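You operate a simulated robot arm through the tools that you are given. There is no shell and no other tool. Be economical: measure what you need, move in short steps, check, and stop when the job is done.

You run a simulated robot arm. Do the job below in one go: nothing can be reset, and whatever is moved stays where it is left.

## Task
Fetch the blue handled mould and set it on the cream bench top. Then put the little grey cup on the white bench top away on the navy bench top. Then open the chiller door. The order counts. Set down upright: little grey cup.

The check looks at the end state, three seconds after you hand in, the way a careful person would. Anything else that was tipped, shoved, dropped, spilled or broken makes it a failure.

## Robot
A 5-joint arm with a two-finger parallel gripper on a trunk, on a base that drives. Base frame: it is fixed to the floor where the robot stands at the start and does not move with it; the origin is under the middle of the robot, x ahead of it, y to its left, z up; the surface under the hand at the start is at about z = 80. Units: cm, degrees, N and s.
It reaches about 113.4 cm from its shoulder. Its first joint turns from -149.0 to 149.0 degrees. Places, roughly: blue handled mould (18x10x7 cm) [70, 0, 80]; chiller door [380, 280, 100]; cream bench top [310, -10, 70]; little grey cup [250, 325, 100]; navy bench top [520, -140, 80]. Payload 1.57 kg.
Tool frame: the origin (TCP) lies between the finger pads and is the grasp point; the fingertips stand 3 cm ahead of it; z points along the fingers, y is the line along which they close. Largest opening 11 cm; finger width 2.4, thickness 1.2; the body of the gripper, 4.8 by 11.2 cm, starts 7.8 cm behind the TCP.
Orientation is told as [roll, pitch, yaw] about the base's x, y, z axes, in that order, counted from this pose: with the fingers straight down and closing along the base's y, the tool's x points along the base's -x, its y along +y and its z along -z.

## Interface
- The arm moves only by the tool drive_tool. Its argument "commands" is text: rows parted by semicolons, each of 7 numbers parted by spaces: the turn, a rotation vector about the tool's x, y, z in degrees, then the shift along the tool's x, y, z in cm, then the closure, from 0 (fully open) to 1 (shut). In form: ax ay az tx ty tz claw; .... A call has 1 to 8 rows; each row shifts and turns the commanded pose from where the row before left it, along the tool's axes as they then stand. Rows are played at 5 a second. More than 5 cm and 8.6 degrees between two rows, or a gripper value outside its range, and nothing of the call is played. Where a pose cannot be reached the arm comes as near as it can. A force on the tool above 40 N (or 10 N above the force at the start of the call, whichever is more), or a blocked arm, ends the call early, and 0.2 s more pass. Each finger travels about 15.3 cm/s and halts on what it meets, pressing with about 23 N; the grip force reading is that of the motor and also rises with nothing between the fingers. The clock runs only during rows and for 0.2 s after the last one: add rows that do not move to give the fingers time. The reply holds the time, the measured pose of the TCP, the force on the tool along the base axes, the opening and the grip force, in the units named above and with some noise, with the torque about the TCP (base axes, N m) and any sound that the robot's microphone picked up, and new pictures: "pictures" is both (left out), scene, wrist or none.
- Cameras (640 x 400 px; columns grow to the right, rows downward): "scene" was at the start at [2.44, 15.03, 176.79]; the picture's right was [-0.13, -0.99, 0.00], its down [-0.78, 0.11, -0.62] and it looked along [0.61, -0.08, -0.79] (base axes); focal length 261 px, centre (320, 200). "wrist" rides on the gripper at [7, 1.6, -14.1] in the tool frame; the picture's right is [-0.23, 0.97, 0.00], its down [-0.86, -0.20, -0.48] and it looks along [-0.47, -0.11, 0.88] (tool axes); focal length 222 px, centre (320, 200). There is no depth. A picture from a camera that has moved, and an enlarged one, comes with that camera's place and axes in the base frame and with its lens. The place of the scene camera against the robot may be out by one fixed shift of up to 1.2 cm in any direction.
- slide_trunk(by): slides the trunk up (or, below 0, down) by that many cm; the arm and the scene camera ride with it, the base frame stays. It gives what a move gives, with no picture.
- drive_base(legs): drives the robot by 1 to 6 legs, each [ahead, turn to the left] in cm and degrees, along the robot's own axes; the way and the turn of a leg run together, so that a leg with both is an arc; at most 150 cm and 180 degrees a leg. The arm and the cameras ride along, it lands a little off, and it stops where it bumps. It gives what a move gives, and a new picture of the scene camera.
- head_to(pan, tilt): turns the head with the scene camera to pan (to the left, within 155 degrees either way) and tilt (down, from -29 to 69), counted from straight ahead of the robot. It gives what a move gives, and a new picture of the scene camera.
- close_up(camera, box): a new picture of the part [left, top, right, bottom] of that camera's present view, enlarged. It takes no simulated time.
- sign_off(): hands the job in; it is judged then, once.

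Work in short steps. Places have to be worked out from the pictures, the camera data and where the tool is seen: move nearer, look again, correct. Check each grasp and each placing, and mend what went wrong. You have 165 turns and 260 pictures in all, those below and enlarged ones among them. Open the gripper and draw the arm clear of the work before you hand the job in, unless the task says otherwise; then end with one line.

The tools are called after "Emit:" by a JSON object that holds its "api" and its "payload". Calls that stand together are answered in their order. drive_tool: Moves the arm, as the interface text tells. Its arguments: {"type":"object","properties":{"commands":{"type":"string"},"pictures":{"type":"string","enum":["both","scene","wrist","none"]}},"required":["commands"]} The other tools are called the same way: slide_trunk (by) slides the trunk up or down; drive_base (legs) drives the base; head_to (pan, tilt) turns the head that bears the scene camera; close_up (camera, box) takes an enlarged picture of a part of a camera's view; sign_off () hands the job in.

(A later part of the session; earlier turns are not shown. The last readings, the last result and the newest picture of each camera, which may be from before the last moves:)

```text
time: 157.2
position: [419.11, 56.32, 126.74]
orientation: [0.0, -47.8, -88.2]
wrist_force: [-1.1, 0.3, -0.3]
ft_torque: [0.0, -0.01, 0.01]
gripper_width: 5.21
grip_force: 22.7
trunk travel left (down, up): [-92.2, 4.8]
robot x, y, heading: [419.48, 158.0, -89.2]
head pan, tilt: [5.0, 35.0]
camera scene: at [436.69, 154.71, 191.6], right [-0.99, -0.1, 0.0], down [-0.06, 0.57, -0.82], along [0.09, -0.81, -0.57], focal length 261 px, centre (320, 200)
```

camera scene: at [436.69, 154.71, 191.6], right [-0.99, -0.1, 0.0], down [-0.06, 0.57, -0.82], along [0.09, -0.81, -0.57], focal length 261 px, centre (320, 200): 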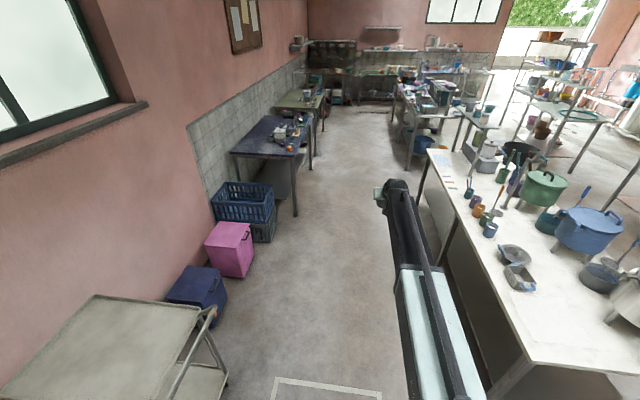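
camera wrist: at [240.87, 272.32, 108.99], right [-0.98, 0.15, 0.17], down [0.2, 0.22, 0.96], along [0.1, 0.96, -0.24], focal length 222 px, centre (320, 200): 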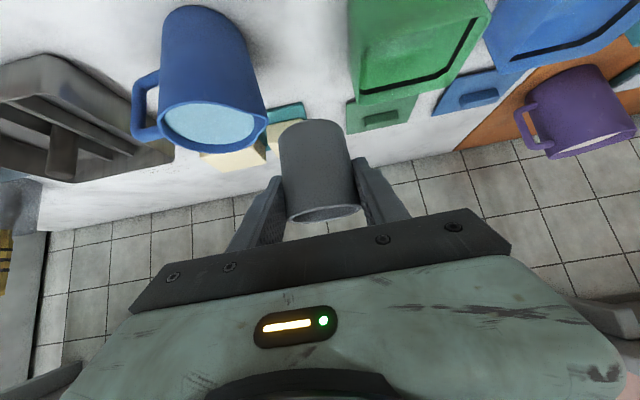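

The aisle is free. I enlarge the navy bench to choose a spot.

Emit:
{"api": "close_up", "payload": {"camera": "scene", "box": [220, 90, 330, 170]}}

Emit:
{"api": "drive_base", "payload": {"legs": [[145, 0], [100, 0]]}}

Emit:
{"api": "head_to", "payload": {"pan": 45, "tilt": 40}}

```text
5.00 times, centred on (275, 130) of scene
camera zoom: at [436.69, 154.71, 191.6], right [-0.99, -0.1, 0.0], down [-0.06, 0.57, -0.82], along [0.09, -0.81, -0.57], focal length 1305 px, centre (545, 550)
```

zoom: 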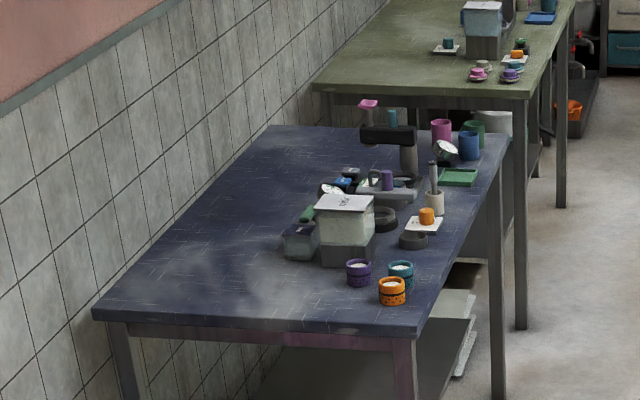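

```text
time: 169.2
position: [425.77, -190.37, 126.64]
orientation: [-0.1, -47.9, -88.4]
wrist_force: [-0.1, -0.6, 0.0]
ft_torque: [0.0, -0.03, 0.0]
gripper_width: 5.2
grip_force: 22.8
trunk travel left (down, up): [-92.2, 4.8]
robot x, y, heading: [426.06, -88.85, -89.3]
head pan, tilt: [5.0, 35.0]
camera scene: at [443.2, -92.23, 191.6], right [-1.0, -0.1, 0.0], down [-0.06, 0.57, -0.82], along [0.08, -0.81, -0.57], focal length 261 px, centre (320, 200)
```

scene: 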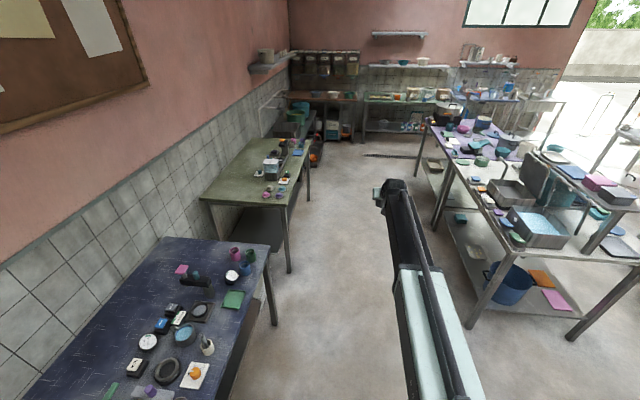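

```text
time: 170.3
position: [425.62, -190.45, 126.74]
orientation: [-0.1, -47.8, -88.4]
wrist_force: [0.1, -0.4, -0.8]
ft_torque: [-0.02, 0.01, -0.01]
gripper_width: 5.19
grip_force: 23.0
trunk travel left (down, up): [-92.2, 4.8]
robot x, y, heading: [425.78, -88.7, -89.3]
head pan, tilt: [45.0, 40.0]
camera scene: at [448.39, -89.35, 190.85], right [-0.7, -0.71, 0.0], down [-0.46, 0.45, -0.77], along [0.55, -0.54, -0.64], focal length 261 px, centre (320, 200)
```

scene: 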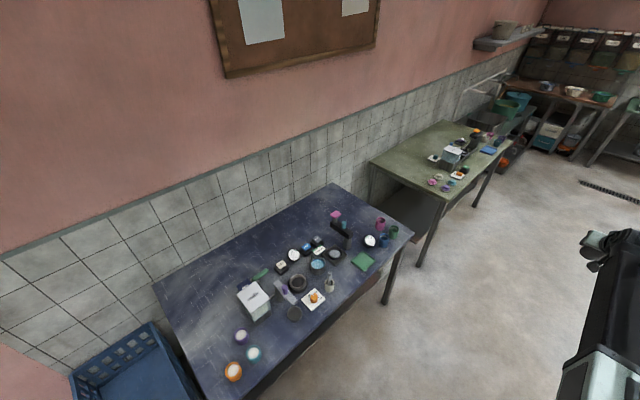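

Best free spot: the near-end patch around (518, -84), between the end edge (y≈-74) and the pots. I turn left in place, sweeping the cup high over the bench, and look.

Emit:
{"api": "drive_base", "payload": {"legs": [[0, 89]]}}

Emit:
{"api": "head_to", "payload": {"pan": 12, "tilt": 45}}

Emit:
{"api": "close_up", "payload": {"camera": "wrist", "box": [0, 0, 640, 400]}}

```text
time: 174.5
position: [527.59, -90.85, 126.54]
orientation: [-0.2, -47.8, 0.4]
wrist_force: [0.7, 0.6, -1.3]
ft_torque: [0.02, -0.02, -0.01]
gripper_width: 5.16
grip_force: 23.2
trunk travel left (down, up): [-92.2, 4.8]
robot x, y, heading: [425.72, -92.28, -1.4]
head pan, tilt: [45.0, 40.0]
camera scene: at [427.49, -68.46, 190.84], right [0.69, -0.72, 0.0], down [-0.47, -0.44, -0.77], along [0.55, 0.53, -0.64], focal length 261 px, centre (320, 200)
```

scene: 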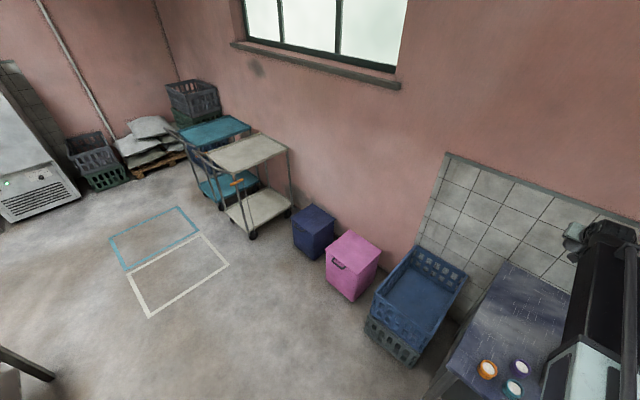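

```text
time: 175.5
position: [527.47, -91.07, 126.7]
orientation: [-0.1, -47.9, 0.4]
wrist_force: [-0.1, -0.3, -1.5]
ft_torque: [-0.01, -0.01, 0.04]
gripper_width: 5.18
grip_force: 22.9
trunk travel left (down, up): [-92.2, 4.8]
robot x, y, heading: [425.9, -92.49, -1.7]
head pan, tilt: [12.0, 45.0]
camera scene: at [429.19, -72.89, 190.12], right [0.19, -0.98, 0.0], down [-0.69, -0.13, -0.71], along [0.69, 0.13, -0.71], focal length 261 px, centre (320, 200)
```

scene: 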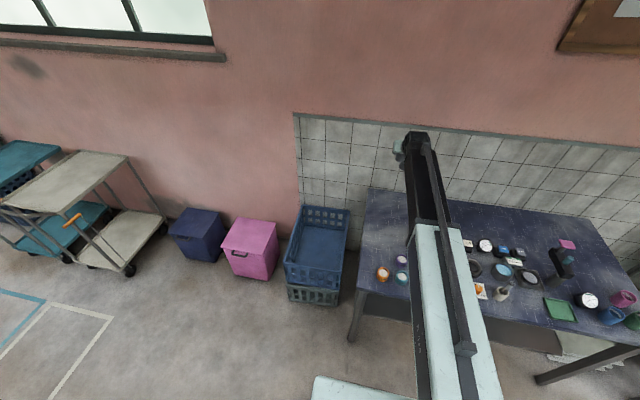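

```text
1.00 times, centred on (320, 200) of wrist (not enlarged: the box is as wide or as high as the picture)
camera zoom: at [512.33, -89.68, 131.0], right [0.15, 0.97, 0.17], down [0.22, -0.2, 0.96], along [0.96, -0.1, -0.24], focal length 222 px, centre (320, 200)
```

zoom: 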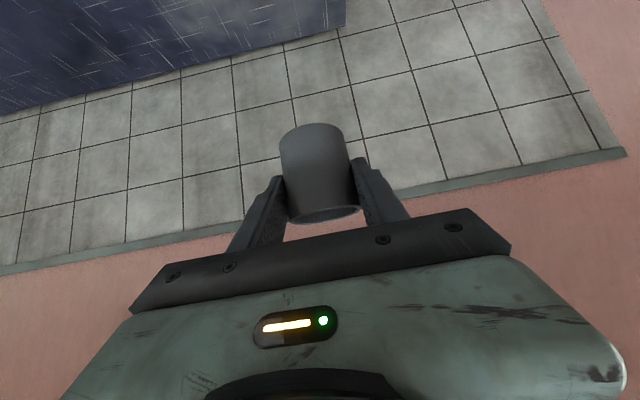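

The cup hangs above a clear patch (527, -91); the bench end is at y≈-80, pots at (494,-90) and (504,-99). I lower 34 cm and look.

Emit:
{"api": "slide_trunk", "payload": {"by": -34}}

Emit:
{"api": "drive_tool", "payload": {"commands": "0 0 0 0 0 0 0.6"}}

Emit:
{"api": "close_up", "payload": {"camera": "scene", "box": [340, 140, 500, 280]}}

```text
time: 178.8
position: [527.51, -90.94, 92.72]
orientation: [0.0, -47.7, 0.4]
wrist_force: [0.1, 0.8, -0.1]
ft_torque: [-0.01, 0.01, -0.03]
gripper_width: 5.16
grip_force: 22.7
trunk travel left (down, up): [-58.2, 38.8]
robot x, y, heading: [425.66, -91.98, -1.2]
head pan, tilt: [12.0, 45.0]
```

```text
time: 179.2
position: [527.44, -91.02, 92.8]
orientation: [-0.2, -47.8, 0.5]
wrist_force: [-0.4, 0.4, 0.0]
ft_torque: [-0.01, 0.0, 0.0]
gripper_width: 5.17
grip_force: 23.3
trunk travel left (down, up): [-58.2, 38.8]
robot x, y, heading: [426.07, -92.05, -1.2]
head pan, tilt: [12.0, 45.0]
camera scene: at [429.2, -72.89, 156.12], right [0.19, -0.98, 0.0], down [-0.69, -0.13, -0.71], along [0.69, 0.13, -0.71], focal length 261 px, centre (320, 200)
camera wrist: at [512.33, -89.66, 97.0], right [0.15, 0.97, 0.17], down [0.22, -0.2, 0.96], along [0.96, -0.1, -0.24], focal length 222 px, centre (320, 200)
```

scene: 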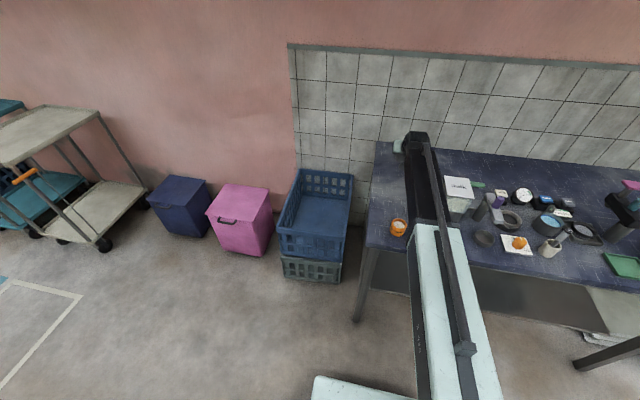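
wrist: 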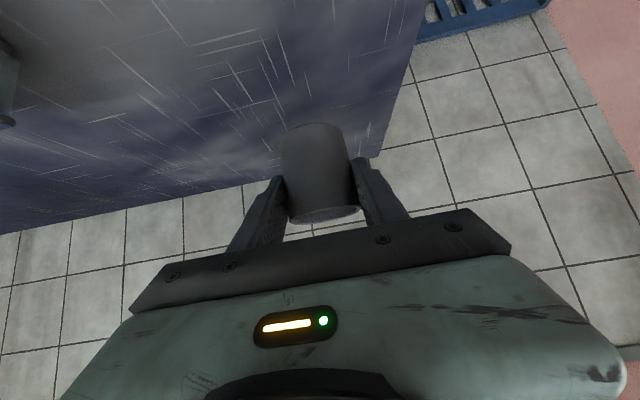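

```text
2.86 times, centred on (420, 210) of scene
camera zoom: at [429.2, -72.89, 156.12], right [0.19, -0.98, 0.0], down [-0.69, -0.13, -0.71], along [0.69, 0.13, -0.71], focal length 746 px, centre (34, 171)
```

zoom: 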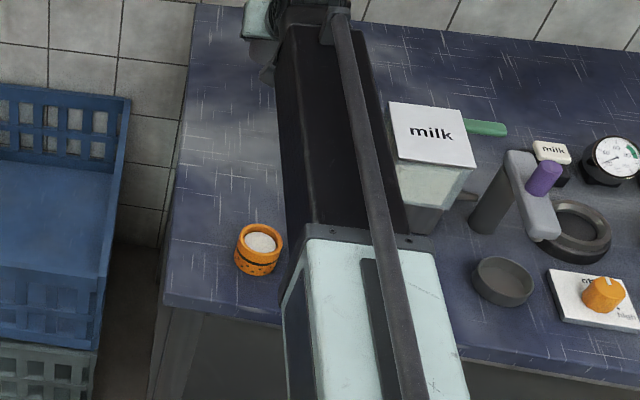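

All clear. I lower towards the surface, then in fine steps watching force.

Emit:
{"api": "slide_trunk", "payload": {"by": -7.5}}

Emit:
{"api": "slide_trunk", "payload": {"by": -0.7}}

Emit:
{"api": "slide_trunk", "payload": {"by": -0.5}}

```text
time: 180.3
position: [527.48, -91.01, 85.22]
orientation: [-0.1, -47.9, 0.5]
wrist_force: [0.4, -1.0, -0.4]
ft_torque: [0.03, 0.0, 0.0]
gripper_width: 5.2
grip_force: 22.9
trunk travel left (down, up): [-50.7, 46.3]
robot x, y, heading: [425.61, -92.37, -1.4]
head pan, tilt: [12.0, 45.0]
```

```text
time: 180.9
position: [527.41, -91.0, 84.68]
orientation: [-0.1, -48.0, 0.4]
wrist_force: [4.2, -1.6, 12.7]
ft_torque: [0.16, -0.27, -0.04]
gripper_width: 5.15
grip_force: 22.8
trunk travel left (down, up): [-50.0, 47.0]
robot x, y, heading: [425.81, -92.19, -1.2]
head pan, tilt: [12.0, 45.0]
```

```text
time: 181.4
position: [527.5, -91.03, 84.19]
orientation: [-0.1, -48.0, 0.3]
wrist_force: [-0.9, -2.0, 17.8]
ft_torque: [0.17, -0.29, -0.02]
gripper_width: 5.13
grip_force: 22.7
trunk travel left (down, up): [-49.5, 47.5]
robot x, y, heading: [425.56, -92.1, -1.3]
head pan, tilt: [12.0, 45.0]
```

The cup touched down at about TCP z 84.8. I ease up 0.2 and look before opening.

Emit:
{"api": "slide_trunk", "payload": {"by": 0.2}}

Emit:
{"api": "drive_tool", "payload": {"commands": "0 0 0 0 0 0 0.6", "pictures": "wrist"}}

Emit:
{"api": "close_up", "payload": {"camera": "wrist", "box": [220, 80, 420, 230]}}

```text
time: 181.9
position: [527.52, -90.89, 84.27]
orientation: [-0.1, -47.8, 0.6]
wrist_force: [-1.6, -0.6, 4.7]
ft_torque: [0.07, -0.08, 0.02]
gripper_width: 5.1
grip_force: 23.1
trunk travel left (down, up): [-49.7, 47.3]
robot x, y, heading: [425.89, -92.19, -1.3]
head pan, tilt: [12.0, 45.0]
```

```text
time: 182.3
position: [527.32, -90.88, 84.14]
orientation: [-0.2, -47.8, 0.5]
wrist_force: [-1.8, 0.1, 2.8]
ft_torque: [0.06, 0.01, 0.07]
gripper_width: 5.07
grip_force: 22.9
trunk travel left (down, up): [-49.7, 47.3]
robot x, y, heading: [425.53, -92.38, -1.3]
head pan, tilt: [12.0, 45.0]
camera wrist: at [512.29, -89.64, 88.52], right [0.15, 0.97, 0.17], down [0.22, -0.2, 0.96], along [0.96, -0.1, -0.24], focal length 222 px, centre (320, 200)
```

wrist: 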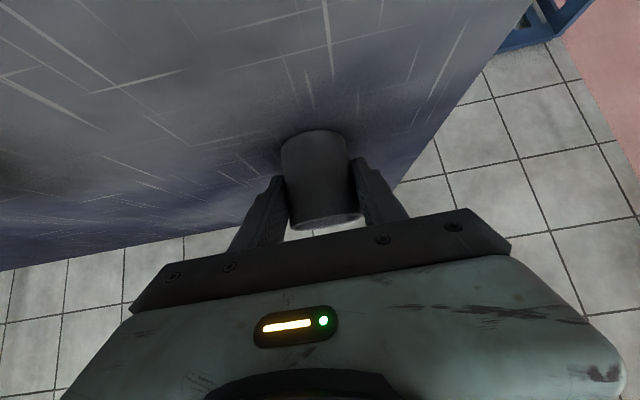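

```text
2.67 times, centred on (320, 155) of wrist
camera zoom: at [512.29, -89.64, 88.52], right [0.15, 0.97, 0.17], down [0.22, -0.2, 0.96], along [0.96, -0.1, -0.24], focal length 592 px, centre (320, 320)
```

zoom: 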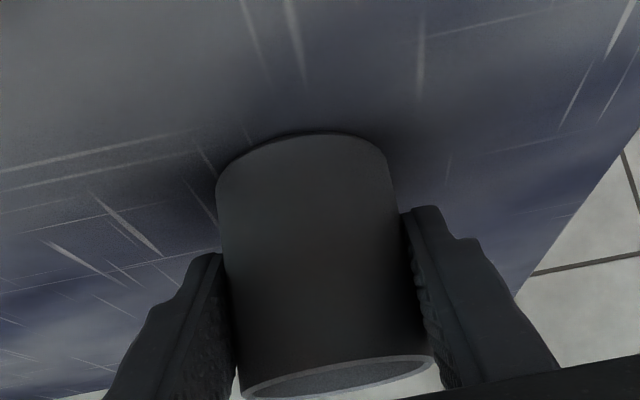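

The cup stands on the bench, upright. I open slowly.

Emit:
{"api": "drive_tool", "payload": {"commands": "0 0 0 0 0 0 0.5;0 0 0 0 0 0 0.45;0 0 0 0 0 0 0.35;0 0 0 0 0 0 0.2;0 0 0 0 0 0 0.1;0 0 0 0 0 0 0.1", "pictures": "wrist"}}

```text
time: 183.7
position: [527.5, -90.99, 84.11]
orientation: [-0.1, -47.9, 0.5]
wrist_force: [-0.1, -1.2, 0.5]
ft_torque: [0.0, -0.03, -0.02]
gripper_width: 9.89
grip_force: 0.1
trunk travel left (down, up): [-49.7, 47.3]
robot x, y, heading: [425.31, -92.0, -1.3]
head pan, tilt: [12.0, 45.0]
camera wrist: at [512.33, -89.66, 88.5], right [0.15, 0.97, 0.17], down [0.22, -0.2, 0.96], along [0.96, -0.1, -0.24], focal length 222 px, centre (320, 200)
```

wrist: 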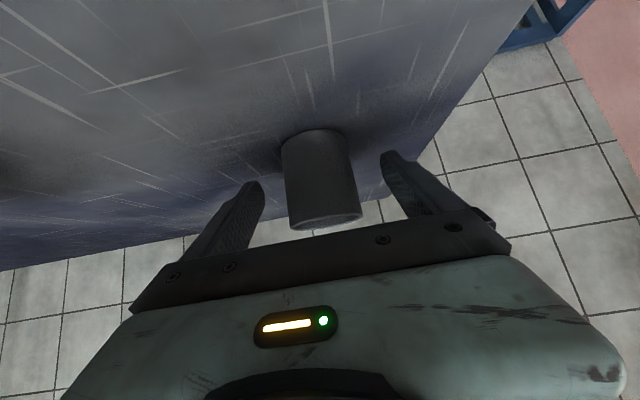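

Released. I rise straight up 35 cm and check.

Emit:
{"api": "slide_trunk", "payload": {"by": 35}}

Emit:
{"api": "drive_tool", "payload": {"commands": "0 0 0 0 0 0 0.1"}}

```text
time: 187.2
position: [527.48, -91.01, 119.11]
orientation: [-0.1, -47.8, 0.4]
wrist_force: [-0.1, -0.3, -0.7]
ft_torque: [0.01, -0.03, 0.02]
gripper_width: 9.89
grip_force: 0.1
trunk travel left (down, up): [-84.7, 12.3]
robot x, y, heading: [425.87, -92.36, -1.2]
head pan, tilt: [12.0, 45.0]
```

```text
time: 187.6
position: [527.51, -90.98, 119.16]
orientation: [-0.1, -47.8, 0.5]
wrist_force: [-0.7, 0.0, 0.8]
ft_torque: [0.03, 0.01, 0.02]
gripper_width: 9.92
grip_force: 0.1
trunk travel left (down, up): [-84.7, 12.3]
robot x, y, heading: [425.8, -91.92, -1.4]
head pan, tilt: [12.0, 45.0]
camera scene: at [429.2, -72.89, 182.62], right [0.19, -0.98, 0.0], down [-0.69, -0.13, -0.71], along [0.69, 0.13, -0.71], focal length 261 px, centre (320, 200)
camera wrist: at [512.33, -89.66, 123.5], right [0.15, 0.97, 0.17], down [0.22, -0.2, 0.96], along [0.96, -0.1, -0.24], focal length 222 px, centre (320, 200)
```

scene: 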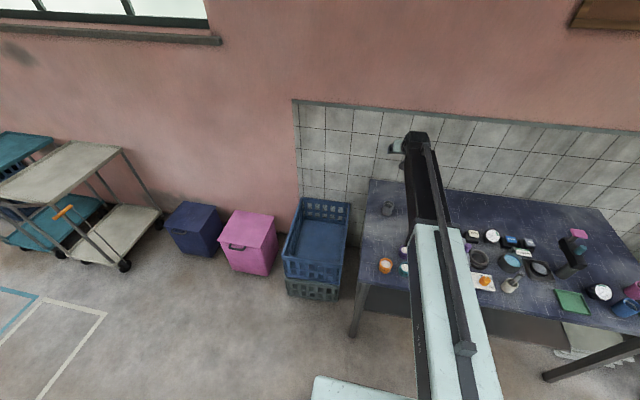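
wrist: 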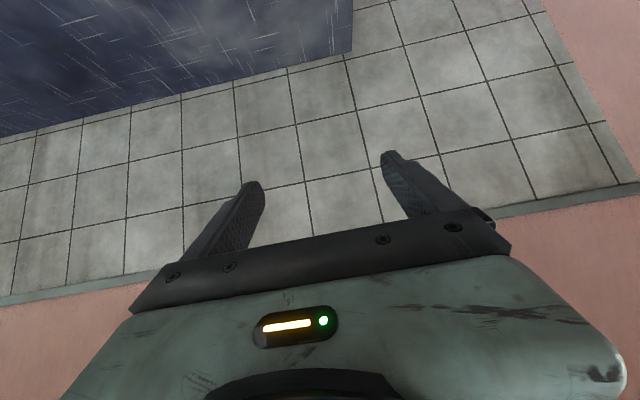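

The cup stands at (388,208) in the scene view; I enlarge it to confirm.

Emit:
{"api": "close_up", "payload": {"camera": "scene", "box": [350, 180, 450, 280]}}

```text
4.00 times, centred on (400, 230) of scene
camera zoom: at [429.2, -72.89, 182.62], right [0.19, -0.98, 0.0], down [-0.69, -0.13, -0.71], along [0.69, 0.13, -0.71], focal length 1044 px, centre (0, 80)
```

zoom: 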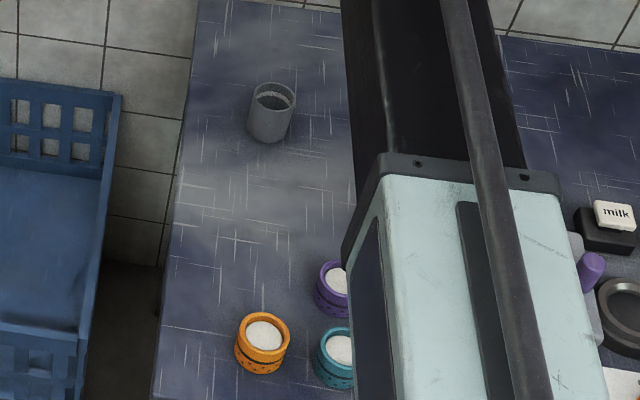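

Cup is placed well upright. Now the chiller: I turn left and drive back up the aisle.

Emit:
{"api": "drive_base", "payload": {"legs": [[0, 91], [150, 0], [90, 0]]}}

Emit:
{"api": "head_to", "payload": {"pan": 10, "tilt": 30}}

```text
time: 203.3
position: [423.33, 251.93, 119.09]
orientation: [0.0, -47.8, 90.8]
wrist_force: [0.3, 0.2, -0.5]
ft_torque: [0.02, -0.02, -0.01]
gripper_width: 9.9
grip_force: 0.1
trunk travel left (down, up): [-84.7, 12.3]
robot x, y, heading: [424.89, 149.97, 88.9]
head pan, tilt: [12.0, 45.0]
camera scene: at [405.85, 154.83, 182.62], right [0.98, 0.19, 0.0], down [0.13, -0.69, -0.71], along [-0.13, 0.69, -0.71], focal length 261 px, centre (320, 200)
```

scene: 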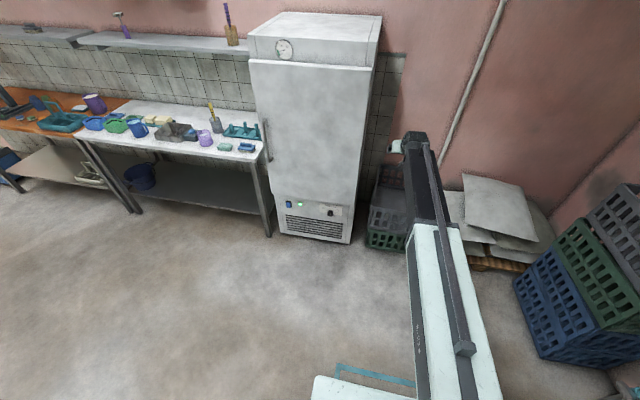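

```text
time: 204.1
position: [423.33, 251.87, 119.2]
orientation: [-0.1, -47.8, 90.9]
wrist_force: [0.0, 0.1, 0.2]
ft_torque: [-0.02, -0.02, -0.01]
gripper_width: 9.91
grip_force: 0.1
trunk travel left (down, up): [-84.7, 12.3]
robot x, y, heading: [425.22, 150.12, 88.7]
head pan, tilt: [10.0, 30.0]
camera scene: at [405.99, 155.71, 184.87], right [0.99, 0.15, 0.0], down [0.08, -0.49, -0.87], along [-0.13, 0.86, -0.5], focal length 261 px, centre (320, 200)
```

scene: 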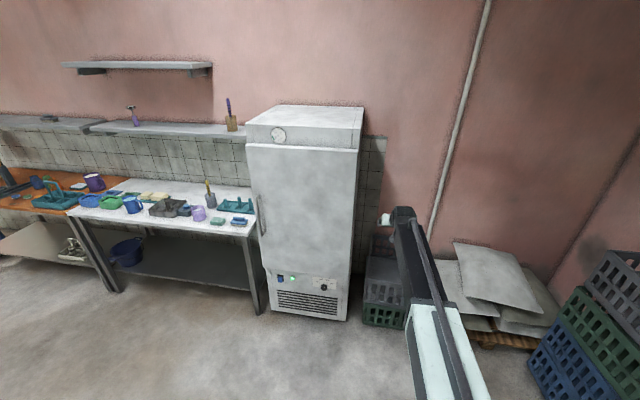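

The chiller front is at y≈287, x 347–408, with a vertical handle at about (352, 280, 83–112) on its left and hinges on the right. I enlarge the handle.

Emit:
{"api": "close_up", "payload": {"camera": "scene", "box": [235, 130, 375, 330]}}

Emit:
{"api": "close_up", "payload": {"camera": "scene", "box": [240, 180, 290, 250]}}

```text
2.00 times, centred on (305, 230) of scene
camera zoom: at [405.99, 155.71, 184.87], right [0.99, 0.15, 0.0], down [0.08, -0.49, -0.87], along [-0.13, 0.86, -0.5], focal length 522 px, centre (350, 140)
```

zoom: 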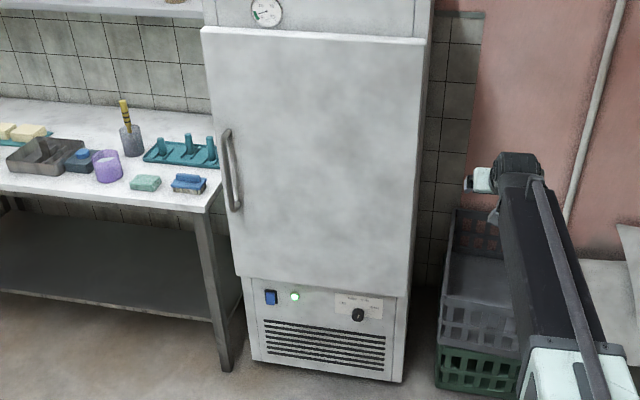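

```text
5.71 times, centred on (265, 215) of scene
camera zoom: at [405.99, 155.71, 184.87], right [0.99, 0.15, 0.0], down [0.08, -0.49, -0.87], along [-0.13, 0.86, -0.5], focal length 1491 px, centre (634, 114)
```

zoom: 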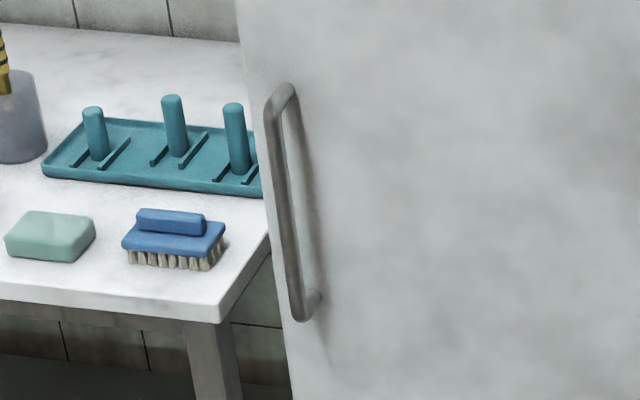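

The handle bar is near x≈350, z 83–112. I reposition in front of it: turn west, drive 74, turn back to face +y.

Emit:
{"api": "drive_base", "payload": {"legs": [[0, 91], [73, 0], [0, -90]]}}

Emit:
{"api": "drive_tool", "payload": {"commands": "0 0 0 0 0 0 0.3;0 0 0 0 0 0 0.3", "pictures": "wrist"}}

```text
time: 215.8
position: [347.22, 252.32, 119.26]
orientation: [-0.2, -47.9, 91.9]
wrist_force: [-0.2, 0.0, 0.4]
ft_torque: [-0.05, 0.01, -0.01]
gripper_width: 9.89
grip_force: 0.0
trunk travel left (down, up): [-84.7, 12.3]
robot x, y, heading: [347.82, 150.87, 90.4]
head pan, tilt: [10.0, 30.0]
camera scene: at [328.48, 155.54, 184.89], right [0.98, 0.18, 0.0], down [0.09, -0.49, -0.87], along [-0.16, 0.85, -0.5], focal length 261 px, centre (320, 200)
```

scene: 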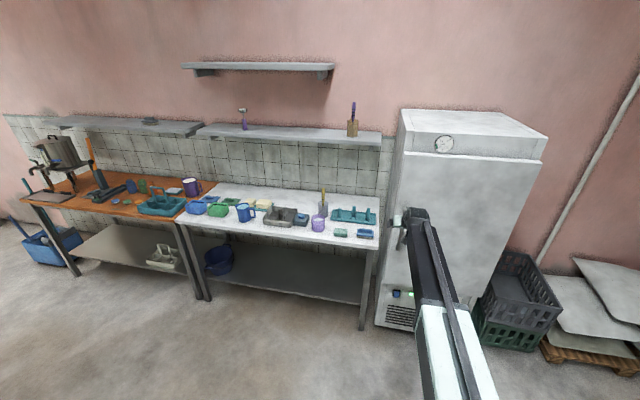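

```text
time: 216.4
position: [347.12, 252.32, 119.12]
orientation: [-0.2, -47.8, 92.0]
wrist_force: [-0.5, 0.2, -0.7]
ft_torque: [0.03, -0.06, -0.04]
gripper_width: 7.72
grip_force: 0.1
trunk travel left (down, up): [-84.7, 12.3]
robot x, y, heading: [347.32, 150.47, 90.5]
head pan, tilt: [10.0, 30.0]
camera wrist: at [346.02, 236.85, 123.5], right [-0.98, 0.12, 0.17], down [0.19, 0.23, 0.96], along [0.08, 0.97, -0.24], focal length 222 px, centre (320, 200)
```

wrist: 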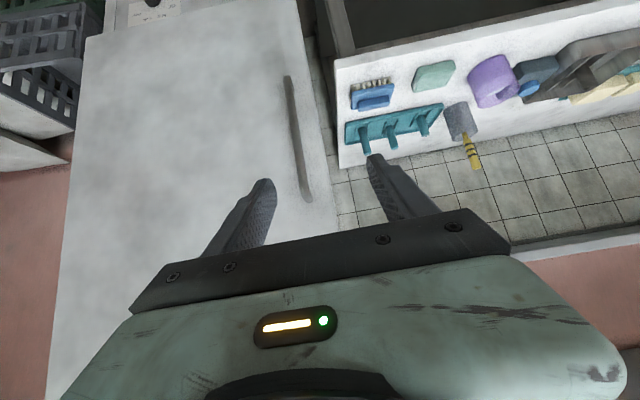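

Handle bar from the wrist view: x≈351.7, y≈281, z 82–112. I shift right 4.6 cm, lower to z≈98 and check alignment.

Emit:
{"api": "slide_trunk", "payload": {"by": -21}}

Emit:
{"api": "drive_tool", "payload": {"commands": "0 0 0 0 -2.3 0 0.3;0 0 0 0 -2.3 0 0.3;0 0 0 0 0 0 0.3", "pictures": "wrist"}}

```text
time: 218.6
position: [347.3, 252.34, 98.17]
orientation: [-0.1, -47.8, 92.0]
wrist_force: [0.2, -0.7, -0.4]
ft_torque: [-0.01, 0.02, -0.02]
gripper_width: 7.71
grip_force: 0.1
trunk travel left (down, up): [-63.7, 33.3]
robot x, y, heading: [347.54, 150.76, 90.7]
head pan, tilt: [10.0, 30.0]
```

```text
time: 219.4
position: [352.0, 252.32, 98.21]
orientation: [-0.1, -47.8, 92.1]
wrist_force: [-0.5, -0.1, 0.4]
ft_torque: [-0.01, 0.02, -0.01]
gripper_width: 7.71
grip_force: 0.0
trunk travel left (down, up): [-63.7, 33.3]
robot x, y, heading: [347.35, 150.59, 90.4]
head pan, tilt: [10.0, 30.0]
camera wrist: at [350.9, 237.0, 102.49], right [-0.98, 0.12, 0.17], down [0.19, 0.23, 0.95], along [0.08, 0.97, -0.25], focal length 222 px, centre (320, 200)
```

wrist: 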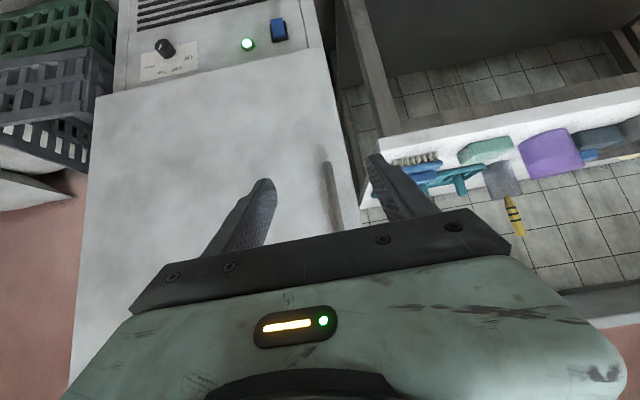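

Aligned in x (352). I drive forward 20 and look.

Emit:
{"api": "drive_base", "payload": {"legs": [[20, 0]]}}

Emit:
{"api": "close_up", "payload": {"camera": "wrist", "box": [160, 80, 480, 280]}}

Emit:
{"api": "close_up", "payload": {"camera": "scene", "box": [340, 160, 460, 300]}}

```text
time: 221.0
position: [352.03, 272.67, 98.2]
orientation: [-0.2, -47.8, 91.7]
wrist_force: [0.1, 0.9, 0.0]
ft_torque: [-0.03, 0.0, -0.03]
gripper_width: 7.71
grip_force: 0.1
trunk travel left (down, up): [-63.7, 33.3]
robot x, y, heading: [347.19, 170.95, 90.4]
head pan, tilt: [10.0, 30.0]
camera scene: at [328.29, 175.84, 163.88], right [0.98, 0.18, 0.0], down [0.09, -0.49, -0.87], along [-0.16, 0.85, -0.5], focal length 261 px, centre (320, 200)
```

scene: 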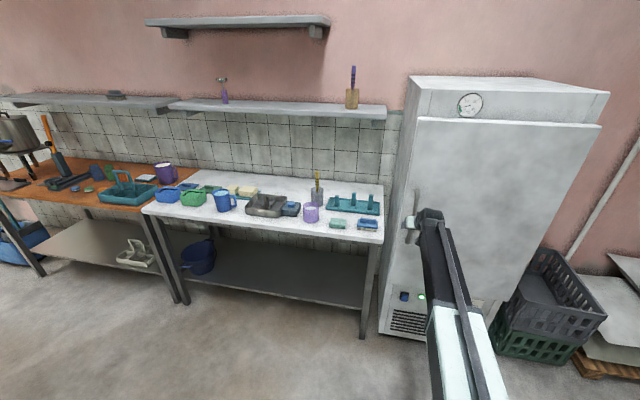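

```text
2.00 times, centred on (320, 180) of wrist
camera zoom: at [350.94, 257.24, 102.51], right [-0.98, 0.12, 0.17], down [0.19, 0.23, 0.95], along [0.08, 0.97, -0.25], focal length 444 px, centre (320, 240)
```

zoom: 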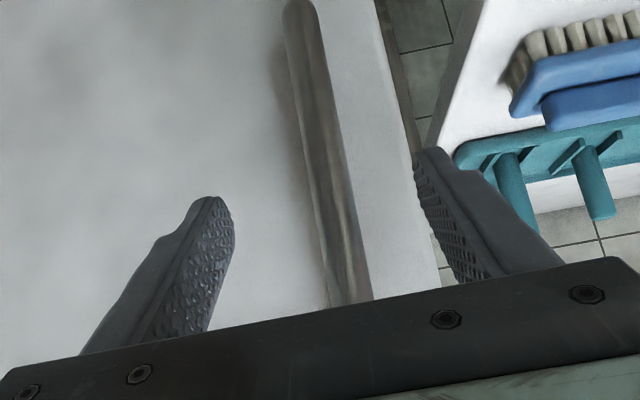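

```text
2.86 times, centred on (400, 230) of scene
camera zoom: at [328.29, 175.84, 163.88], right [0.98, 0.18, 0.0], down [0.09, -0.49, -0.87], along [-0.16, 0.85, -0.5], focal length 746 px, centre (91, 114)
```

zoom: 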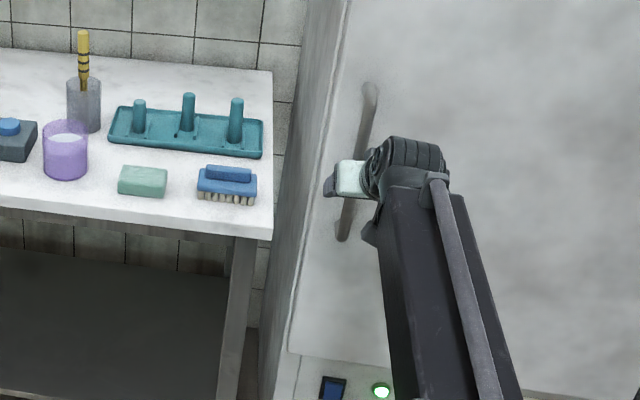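

The bar is at about (351.6, 280), between the fingers. I advance 6.5 cm with the arm and check.

Emit:
{"api": "drive_tool", "payload": {"commands": "0 0 0 -1.45 0 1.61 0.3;0 0 0 -1.45 0 1.61 0.3;0 0 0 -1.45 0 1.61 0.3;0 0 0 0 0 0 0.3", "pictures": "none"}}

Emit:
{"api": "close_up", "payload": {"camera": "wrist", "box": [160, 80, 480, 280]}}

```text
time: 221.7
position: [352.14, 276.65, 98.1]
orientation: [0.0, -46.8, 91.6]
wrist_force: [0.0, -20.8, 6.1]
ft_torque: [-0.05, -0.44, -0.79]
gripper_width: 7.59
grip_force: 0.1
trunk travel left (down, up): [-63.7, 33.3]
robot x, y, heading: [347.34, 170.88, 90.6]
head pan, tilt: [10.0, 30.0]
stopped in row 3: the force on the tool passed its limit at 64 N (the readings are from after the stop); the commanded pose is now the measured one
```

```text
2.00 times, centred on (320, 180) of wrist
camera zoom: at [351.01, 261.41, 102.69], right [-0.98, 0.13, 0.17], down [0.19, 0.24, 0.95], along [0.08, 0.96, -0.26], focal length 444 px, centre (320, 240)
```

zoom: 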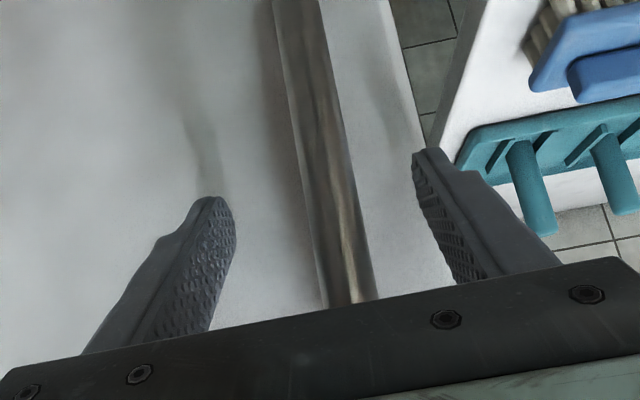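

The +x fingertip touched the door face, so the bar lies right at the TCP. I back off 0.6 cm and close on the bar.

Emit:
{"api": "drive_tool", "payload": {"commands": "0 0 0 0.4 0 -0.45 0.3;0 0 0 0 0 0 0.5;0 0 0 0 0 0 0.7;0 0 0 0 0 0 0.9;0 0 0 0 0 0 1;0 0 0 0 0 0 1", "pictures": "wrist"}}

Emit:
{"api": "close_up", "payload": {"camera": "wrist", "box": [160, 80, 480, 280]}}

```text
time: 223.1
position: [351.55, 276.54, 97.86]
orientation: [0.2, -46.8, 91.8]
wrist_force: [-36.6, -3.6, -4.2]
ft_torque: [0.34, -0.1, -0.21]
gripper_width: 1.78
grip_force: 32.4
trunk travel left (down, up): [-63.7, 33.3]
robot x, y, heading: [347.16, 170.73, 90.4]
head pan, tilt: [10.0, 30.0]
camera wrist: at [350.41, 261.18, 102.46], right [-0.98, 0.12, 0.17], down [0.19, 0.24, 0.95], along [0.08, 0.96, -0.26], focal length 222 px, centre (320, 200)
```

wrist: 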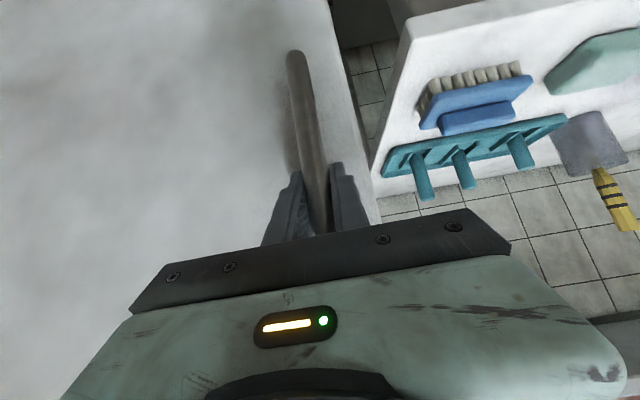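

```text
2.00 times, centred on (320, 180) of wrist
camera zoom: at [350.41, 261.18, 102.46], right [-0.98, 0.12, 0.17], down [0.19, 0.24, 0.95], along [0.08, 0.96, -0.26], focal length 444 px, centre (320, 240)
```

zoom: 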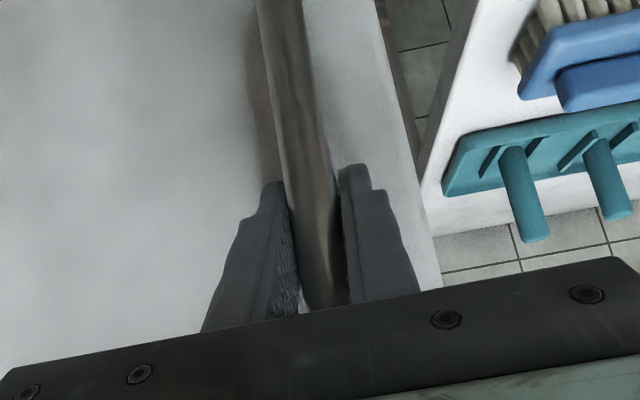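

Gripped (1.78 cm), with a side load of 37 N towards -x. I shift 0.6 cm that way to relieve it.

Emit:
{"api": "drive_tool", "payload": {"commands": "0 0 0 0 0.3 0 1;0 0 0 0 0.3 0 1;0 0 0 0 0 0 1", "pictures": "none"}}

```text
time: 223.9
position: [351.6, 276.39, 97.86]
orientation: [-0.1, -46.8, 91.7]
wrist_force: [-13.4, -0.7, -0.5]
ft_torque: [-0.81, 0.14, -0.22]
gripper_width: 1.78
grip_force: 32.4
trunk travel left (down, up): [-63.7, 33.3]
robot x, y, heading: [347.46, 170.81, 90.6]
head pan, tilt: [10.0, 30.0]
```

Now I pull gently back 2 cm following the door arc (hinge about (405, 283)).

Emit:
{"api": "drive_tool", "payload": {"commands": "0 0 0 0.34 0 -0.36 1;0 0 0 0.34 -0.07 -0.36 1;0 0 0 0.34 -0.07 -0.36 1;0 0 0 0.34 -0.07 -0.36 1;0 0 0 0 0 0 1", "pictures": "wrist"}}

```text
time: 225.1
position: [351.78, 274.58, 97.92]
orientation: [0.0, -46.8, 91.7]
wrist_force: [-10.8, 2.2, -0.8]
ft_torque: [0.58, -0.15, 0.01]
gripper_width: 1.82
grip_force: 33.0
trunk travel left (down, up): [-63.7, 33.3]
robot x, y, heading: [347.26, 171.25, 90.3]
head pan, tilt: [10.0, 30.0]
camera wrist: at [350.58, 259.21, 102.44], right [-0.98, 0.13, 0.17], down [0.19, 0.24, 0.95], along [0.08, 0.96, -0.26], focal length 222 px, centre (320, 200)
```

wrist: 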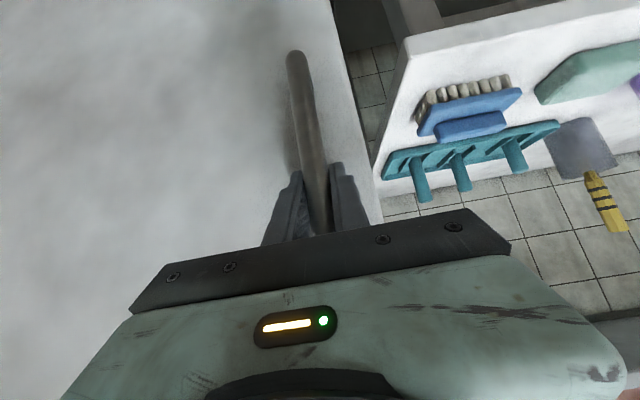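

The door follows with almost no resistance. I continue pulling along the arc about 9 cm.

Emit:
{"api": "drive_tool", "payload": {"commands": "0 0 0 0.79 -0.23 -0.84 1;0 0 0 0.79 -0.23 -0.84 1;0 0 0 0.79 -0.23 -0.84 1;0 0 0 0.79 -0.23 -0.84 1;0 0 0 0.77 -0.33 -0.82 1;0 0 0 0.77 -0.33 -0.82 1;0 0 0 0.77 -0.33 -0.82 1;0 0 0 0.77 -0.33 -0.82 1", "pictures": "both"}}

```text
time: 226.6
position: [353.08, 267.64, 97.86]
orientation: [0.2, -46.6, 91.6]
wrist_force: [-9.6, -1.4, -1.0]
ft_torque: [-0.33, -0.15, 0.11]
gripper_width: 1.77
grip_force: 32.8
trunk travel left (down, up): [-63.7, 33.3]
robot x, y, heading: [347.37, 170.9, 90.7]
head pan, tilt: [10.0, 30.0]
stopped in row 7: the force on the tool passed its limit at 41 N (the readings are from after the stop); the commanded pose is now the measured one
camera scene: at [328.12, 175.84, 163.88], right [0.98, 0.18, 0.0], down [0.09, -0.49, -0.87], along [-0.16, 0.85, -0.5], focal length 261 px, centre (320, 200)
camera wrist: at [351.98, 252.29, 102.48], right [-0.98, 0.12, 0.17], down [0.19, 0.25, 0.95], along [0.08, 0.96, -0.26], focal length 222 px, centre (320, 200)
```

scene: 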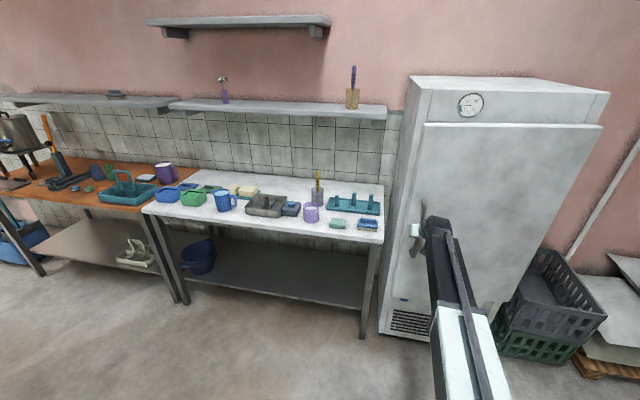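
wrist: 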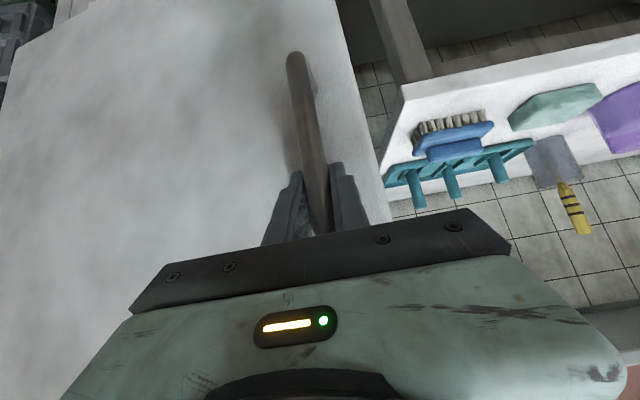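

The door is about 10° open and following. Refitted hinge at about (405, 281); I continue along the arc.

Emit:
{"api": "drive_tool", "payload": {"commands": "0 0 0 0.68 -0.2 -0.73 1;0 0 0 0.72 -0.27 -0.77 1;0 0 0 0.72 -0.3 -0.77 1;0 0 0 0.72 -0.33 -0.77 1;0 0 0 0.72 -0.38 -0.77 1;0 0 0 0.72 -0.4 -0.77 1;0 0 0 0.72 -0.42 -0.77 1;0 0 0 0 0 0 1", "pictures": "wrist"}}

```text
time: 228.4
position: [355.48, 260.24, 97.87]
orientation: [0.2, -46.7, 91.7]
wrist_force: [-27.0, -11.7, -12.9]
ft_torque: [-0.11, -0.34, -0.12]
gripper_width: 1.78
grip_force: 32.8
trunk travel left (down, up): [-63.7, 33.3]
robot x, y, heading: [347.32, 170.89, 90.6]
head pan, tilt: [10.0, 30.0]
camera wrist: at [354.38, 245.04, 102.46], right [-0.98, 0.12, 0.17], down [0.19, 0.24, 0.95], along [0.08, 0.96, -0.26], focal length 222 px, centre (320, 200)
```

wrist: 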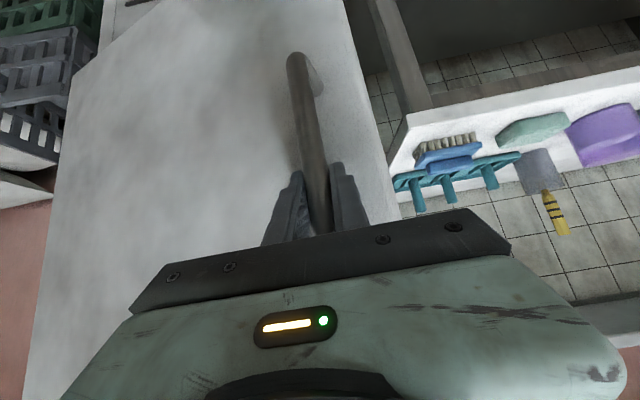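

The door is about 18° open, but the +x fingertip now bears on the door face. I loosen, back the fingers off 1.3 cm and regrip nearer the tips.

Emit:
{"api": "drive_tool", "payload": {"commands": "0 0 0 0 0.2 0 0.7;0 0 0 0 0.2 0 0.7;0 0 0 0.45 0 -0.48 0.7;0 0 0 0.45 0 -0.48 0.7;0 0 0 0 0 0 1;0 0 0 0 0 0 1;0 0 0 0 0 0 1", "pictures": "wrist"}}

```text
time: 230.0
position: [355.52, 259.0, 97.93]
orientation: [0.2, -46.8, 91.6]
wrist_force: [-1.2, -0.1, 0.8]
ft_torque: [0.21, -0.45, 0.0]
gripper_width: 1.78
grip_force: 32.8
trunk travel left (down, up): [-63.7, 33.3]
robot x, y, heading: [347.22, 171.21, 90.5]
head pan, tilt: [10.0, 30.0]
camera wrist: at [354.4, 243.74, 102.47], right [-0.98, 0.12, 0.17], down [0.19, 0.24, 0.95], along [0.08, 0.96, -0.26], focal length 222 px, centre (320, 200)
```

wrist: 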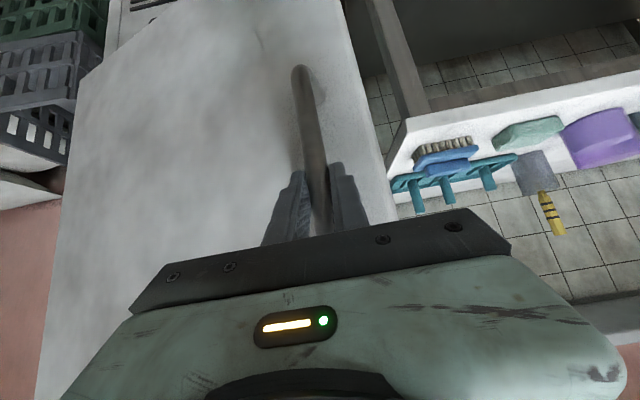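

Unloaded and regripped. I continue the arc another ~10°.

Emit:
{"api": "drive_tool", "payload": {"commands": "0 0 0 0.73 -0.45 -0.78 1;0 0 0 0.73 -0.47 -0.78 1;0 0 0 0.73 -0.5 -0.78 1;0 0 0 0.73 -0.52 -0.78 1;0 0 0 0.7 -0.55 -0.74 1;0 0 0 0.69 -0.58 -0.73 1;0 0 0 0.68 -0.6 -0.72 1;0 0 0 0 0 0 1", "pictures": "both"}}

```text
time: 231.8
position: [359.31, 251.73, 97.87]
orientation: [0.3, -46.6, 91.7]
wrist_force: [-22.6, -14.5, -6.2]
ft_torque: [-0.69, -0.23, 0.15]
gripper_width: 1.79
grip_force: 32.1
trunk travel left (down, up): [-63.7, 33.3]
robot x, y, heading: [347.5, 170.92, 90.5]
head pan, tilt: [10.0, 30.0]
camera scene: at [328.01, 175.74, 163.84], right [0.98, 0.18, 0.0], down [0.09, -0.49, -0.87], along [-0.16, 0.85, -0.5], focal length 261 px, centre (320, 200)
camera wrist: at [358.11, 236.46, 102.51], right [-0.98, 0.12, 0.17], down [0.19, 0.25, 0.95], along [0.08, 0.96, -0.26], focal length 222 px, centre (320, 200)
```

scene: 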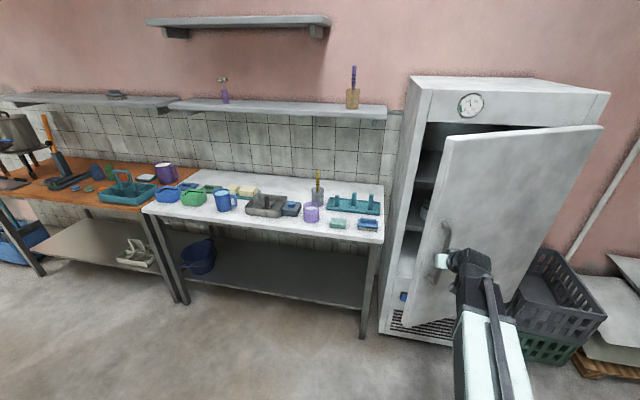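
wrist: 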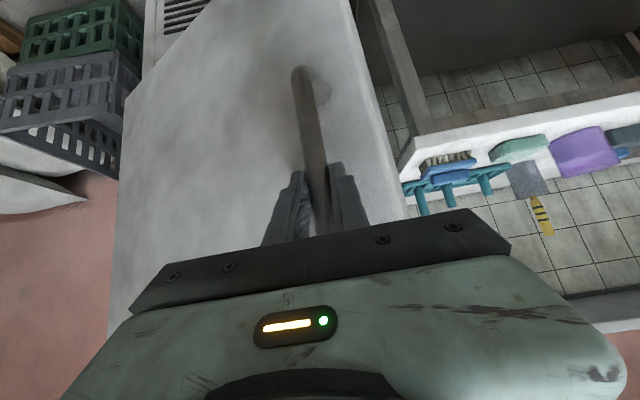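

The door is about 27° open. I release the handle and will push the door on from its inner edge. First open and retreat.

Emit:
{"api": "drive_tool", "payload": {"commands": "0 0 0 0 0.2 0 0.7;0 0 0 0 0.3 0 0.5;0 0 0 0 0 0 0.4;0 0 0 1.5 0 -1.6 0.4;0 0 0 1.5 0 -1.6 0.4;0 0 0 2 0 -2.1 0.6;0 0 0 0 0 0 1;0 0 0 0 0 0 1", "pictures": "both"}}

```text
time: 233.6
position: [359.23, 244.49, 97.93]
orientation: [0.2, -46.8, 91.6]
wrist_force: [-0.8, 0.2, 0.3]
ft_torque: [0.01, 0.0, 0.01]
gripper_width: 0.01
grip_force: 21.5
trunk travel left (down, up): [-63.7, 33.3]
robot x, y, heading: [347.18, 171.05, 90.6]
head pan, tilt: [10.0, 30.0]
camera scene: at [328.29, 175.84, 163.88], right [0.98, 0.18, 0.0], down [0.09, -0.49, -0.87], along [-0.16, 0.85, -0.5], focal length 261 px, centre (320, 200)
camera wrist: at [357.97, 229.17, 102.46], right [-0.98, 0.12, 0.17], down [0.19, 0.24, 0.95], along [0.08, 0.96, -0.26], focal length 222 px, centre (320, 200)
```

scene: 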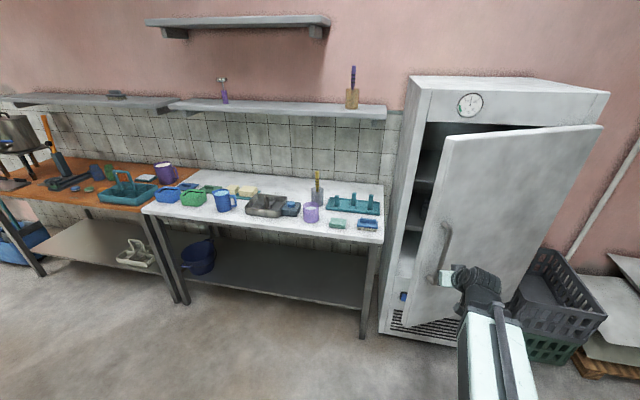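
wrist: 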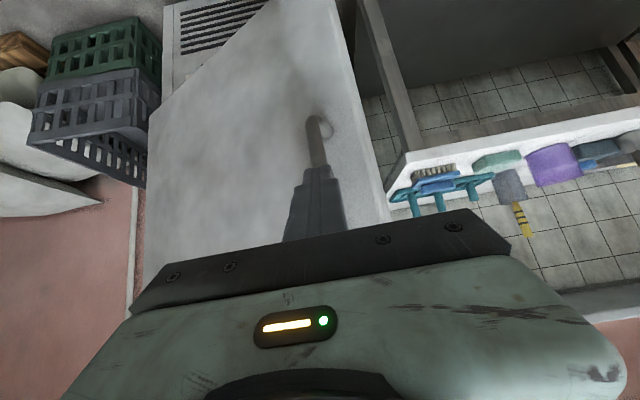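

Free of the handle with fingers closed. I back the base 14 cm and shift the hand left past the door edge.

Emit:
{"api": "drive_base", "payload": {"legs": [[-14, 0]]}}

Emit:
{"api": "drive_tool", "payload": {"commands": "0 0 0 0 4 0 1;0 0 0 0 4 0 1;0 0 0 0 4 0 1;0 0 0 0 3 0 1;0 0 0 0 0 0 1", "pictures": "both"}}

```text
time: 234.9
position: [359.23, 230.2, 97.79]
orientation: [0.3, -46.8, 91.7]
wrist_force: [-0.4, 0.0, 0.0]
ft_torque: [0.01, 0.01, 0.03]
gripper_width: 0.0
grip_force: 21.6
trunk travel left (down, up): [-63.7, 33.3]
robot x, y, heading: [347.25, 156.52, 90.6]
head pan, tilt: [10.0, 30.0]
camera scene: at [328.4, 161.5, 163.88], right [0.98, 0.18, 0.0], down [0.09, -0.49, -0.87], along [-0.16, 0.85, -0.5], focal length 261 px, centre (320, 200)
```

scene: 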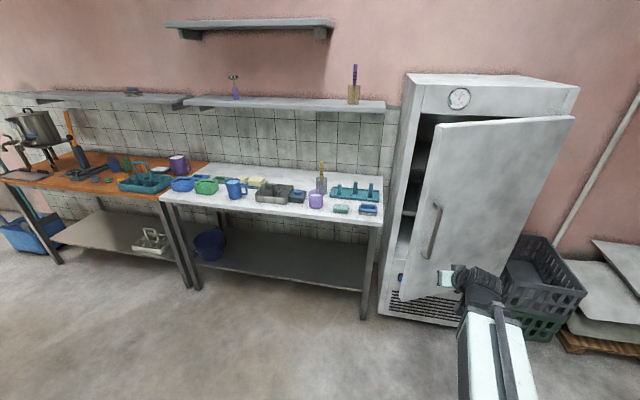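

```text
time: 236.1
position: [344.2, 231.28, 97.86]
orientation: [0.2, -46.8, 91.6]
wrist_force: [0.2, 1.5, 0.1]
ft_torque: [0.02, -0.01, -0.02]
gripper_width: 0.0
grip_force: 21.1
out of reach, approached as far as the arm can: row 1, 2, 3
trunk travel left (down, up): [-63.7, 33.3]
robot x, y, heading: [347.58, 156.63, 90.4]
head pan, tilt: [10.0, 30.0]
camera scene: at [328.38, 161.46, 163.88], right [0.98, 0.18, 0.0], down [0.09, -0.49, -0.87], along [-0.16, 0.85, -0.5], focal length 261 px, centre (320, 200)
camera wrist: at [343.02, 215.86, 102.47], right [-0.98, 0.13, 0.17], down [0.19, 0.24, 0.95], along [0.08, 0.96, -0.26], focal length 222 px, centre (320, 200)
```

scene: 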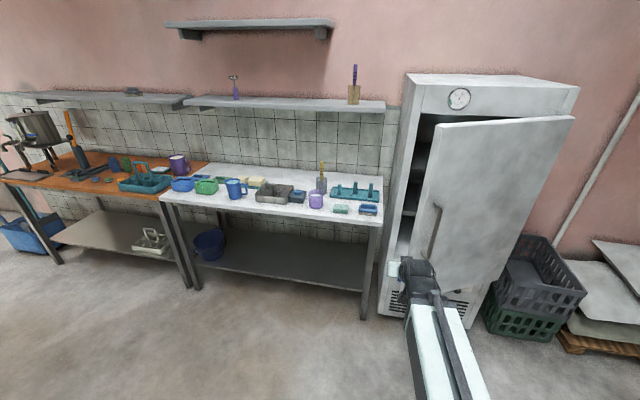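
wrist: 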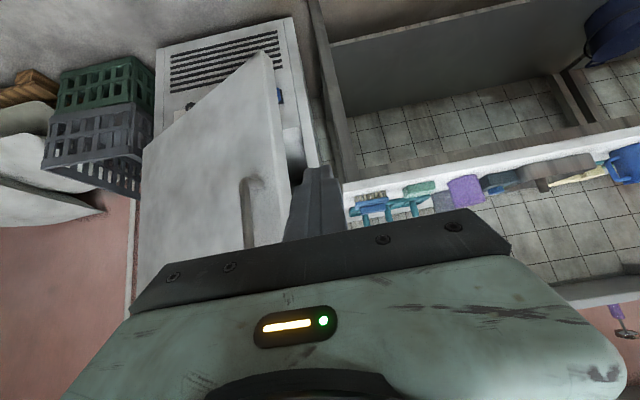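

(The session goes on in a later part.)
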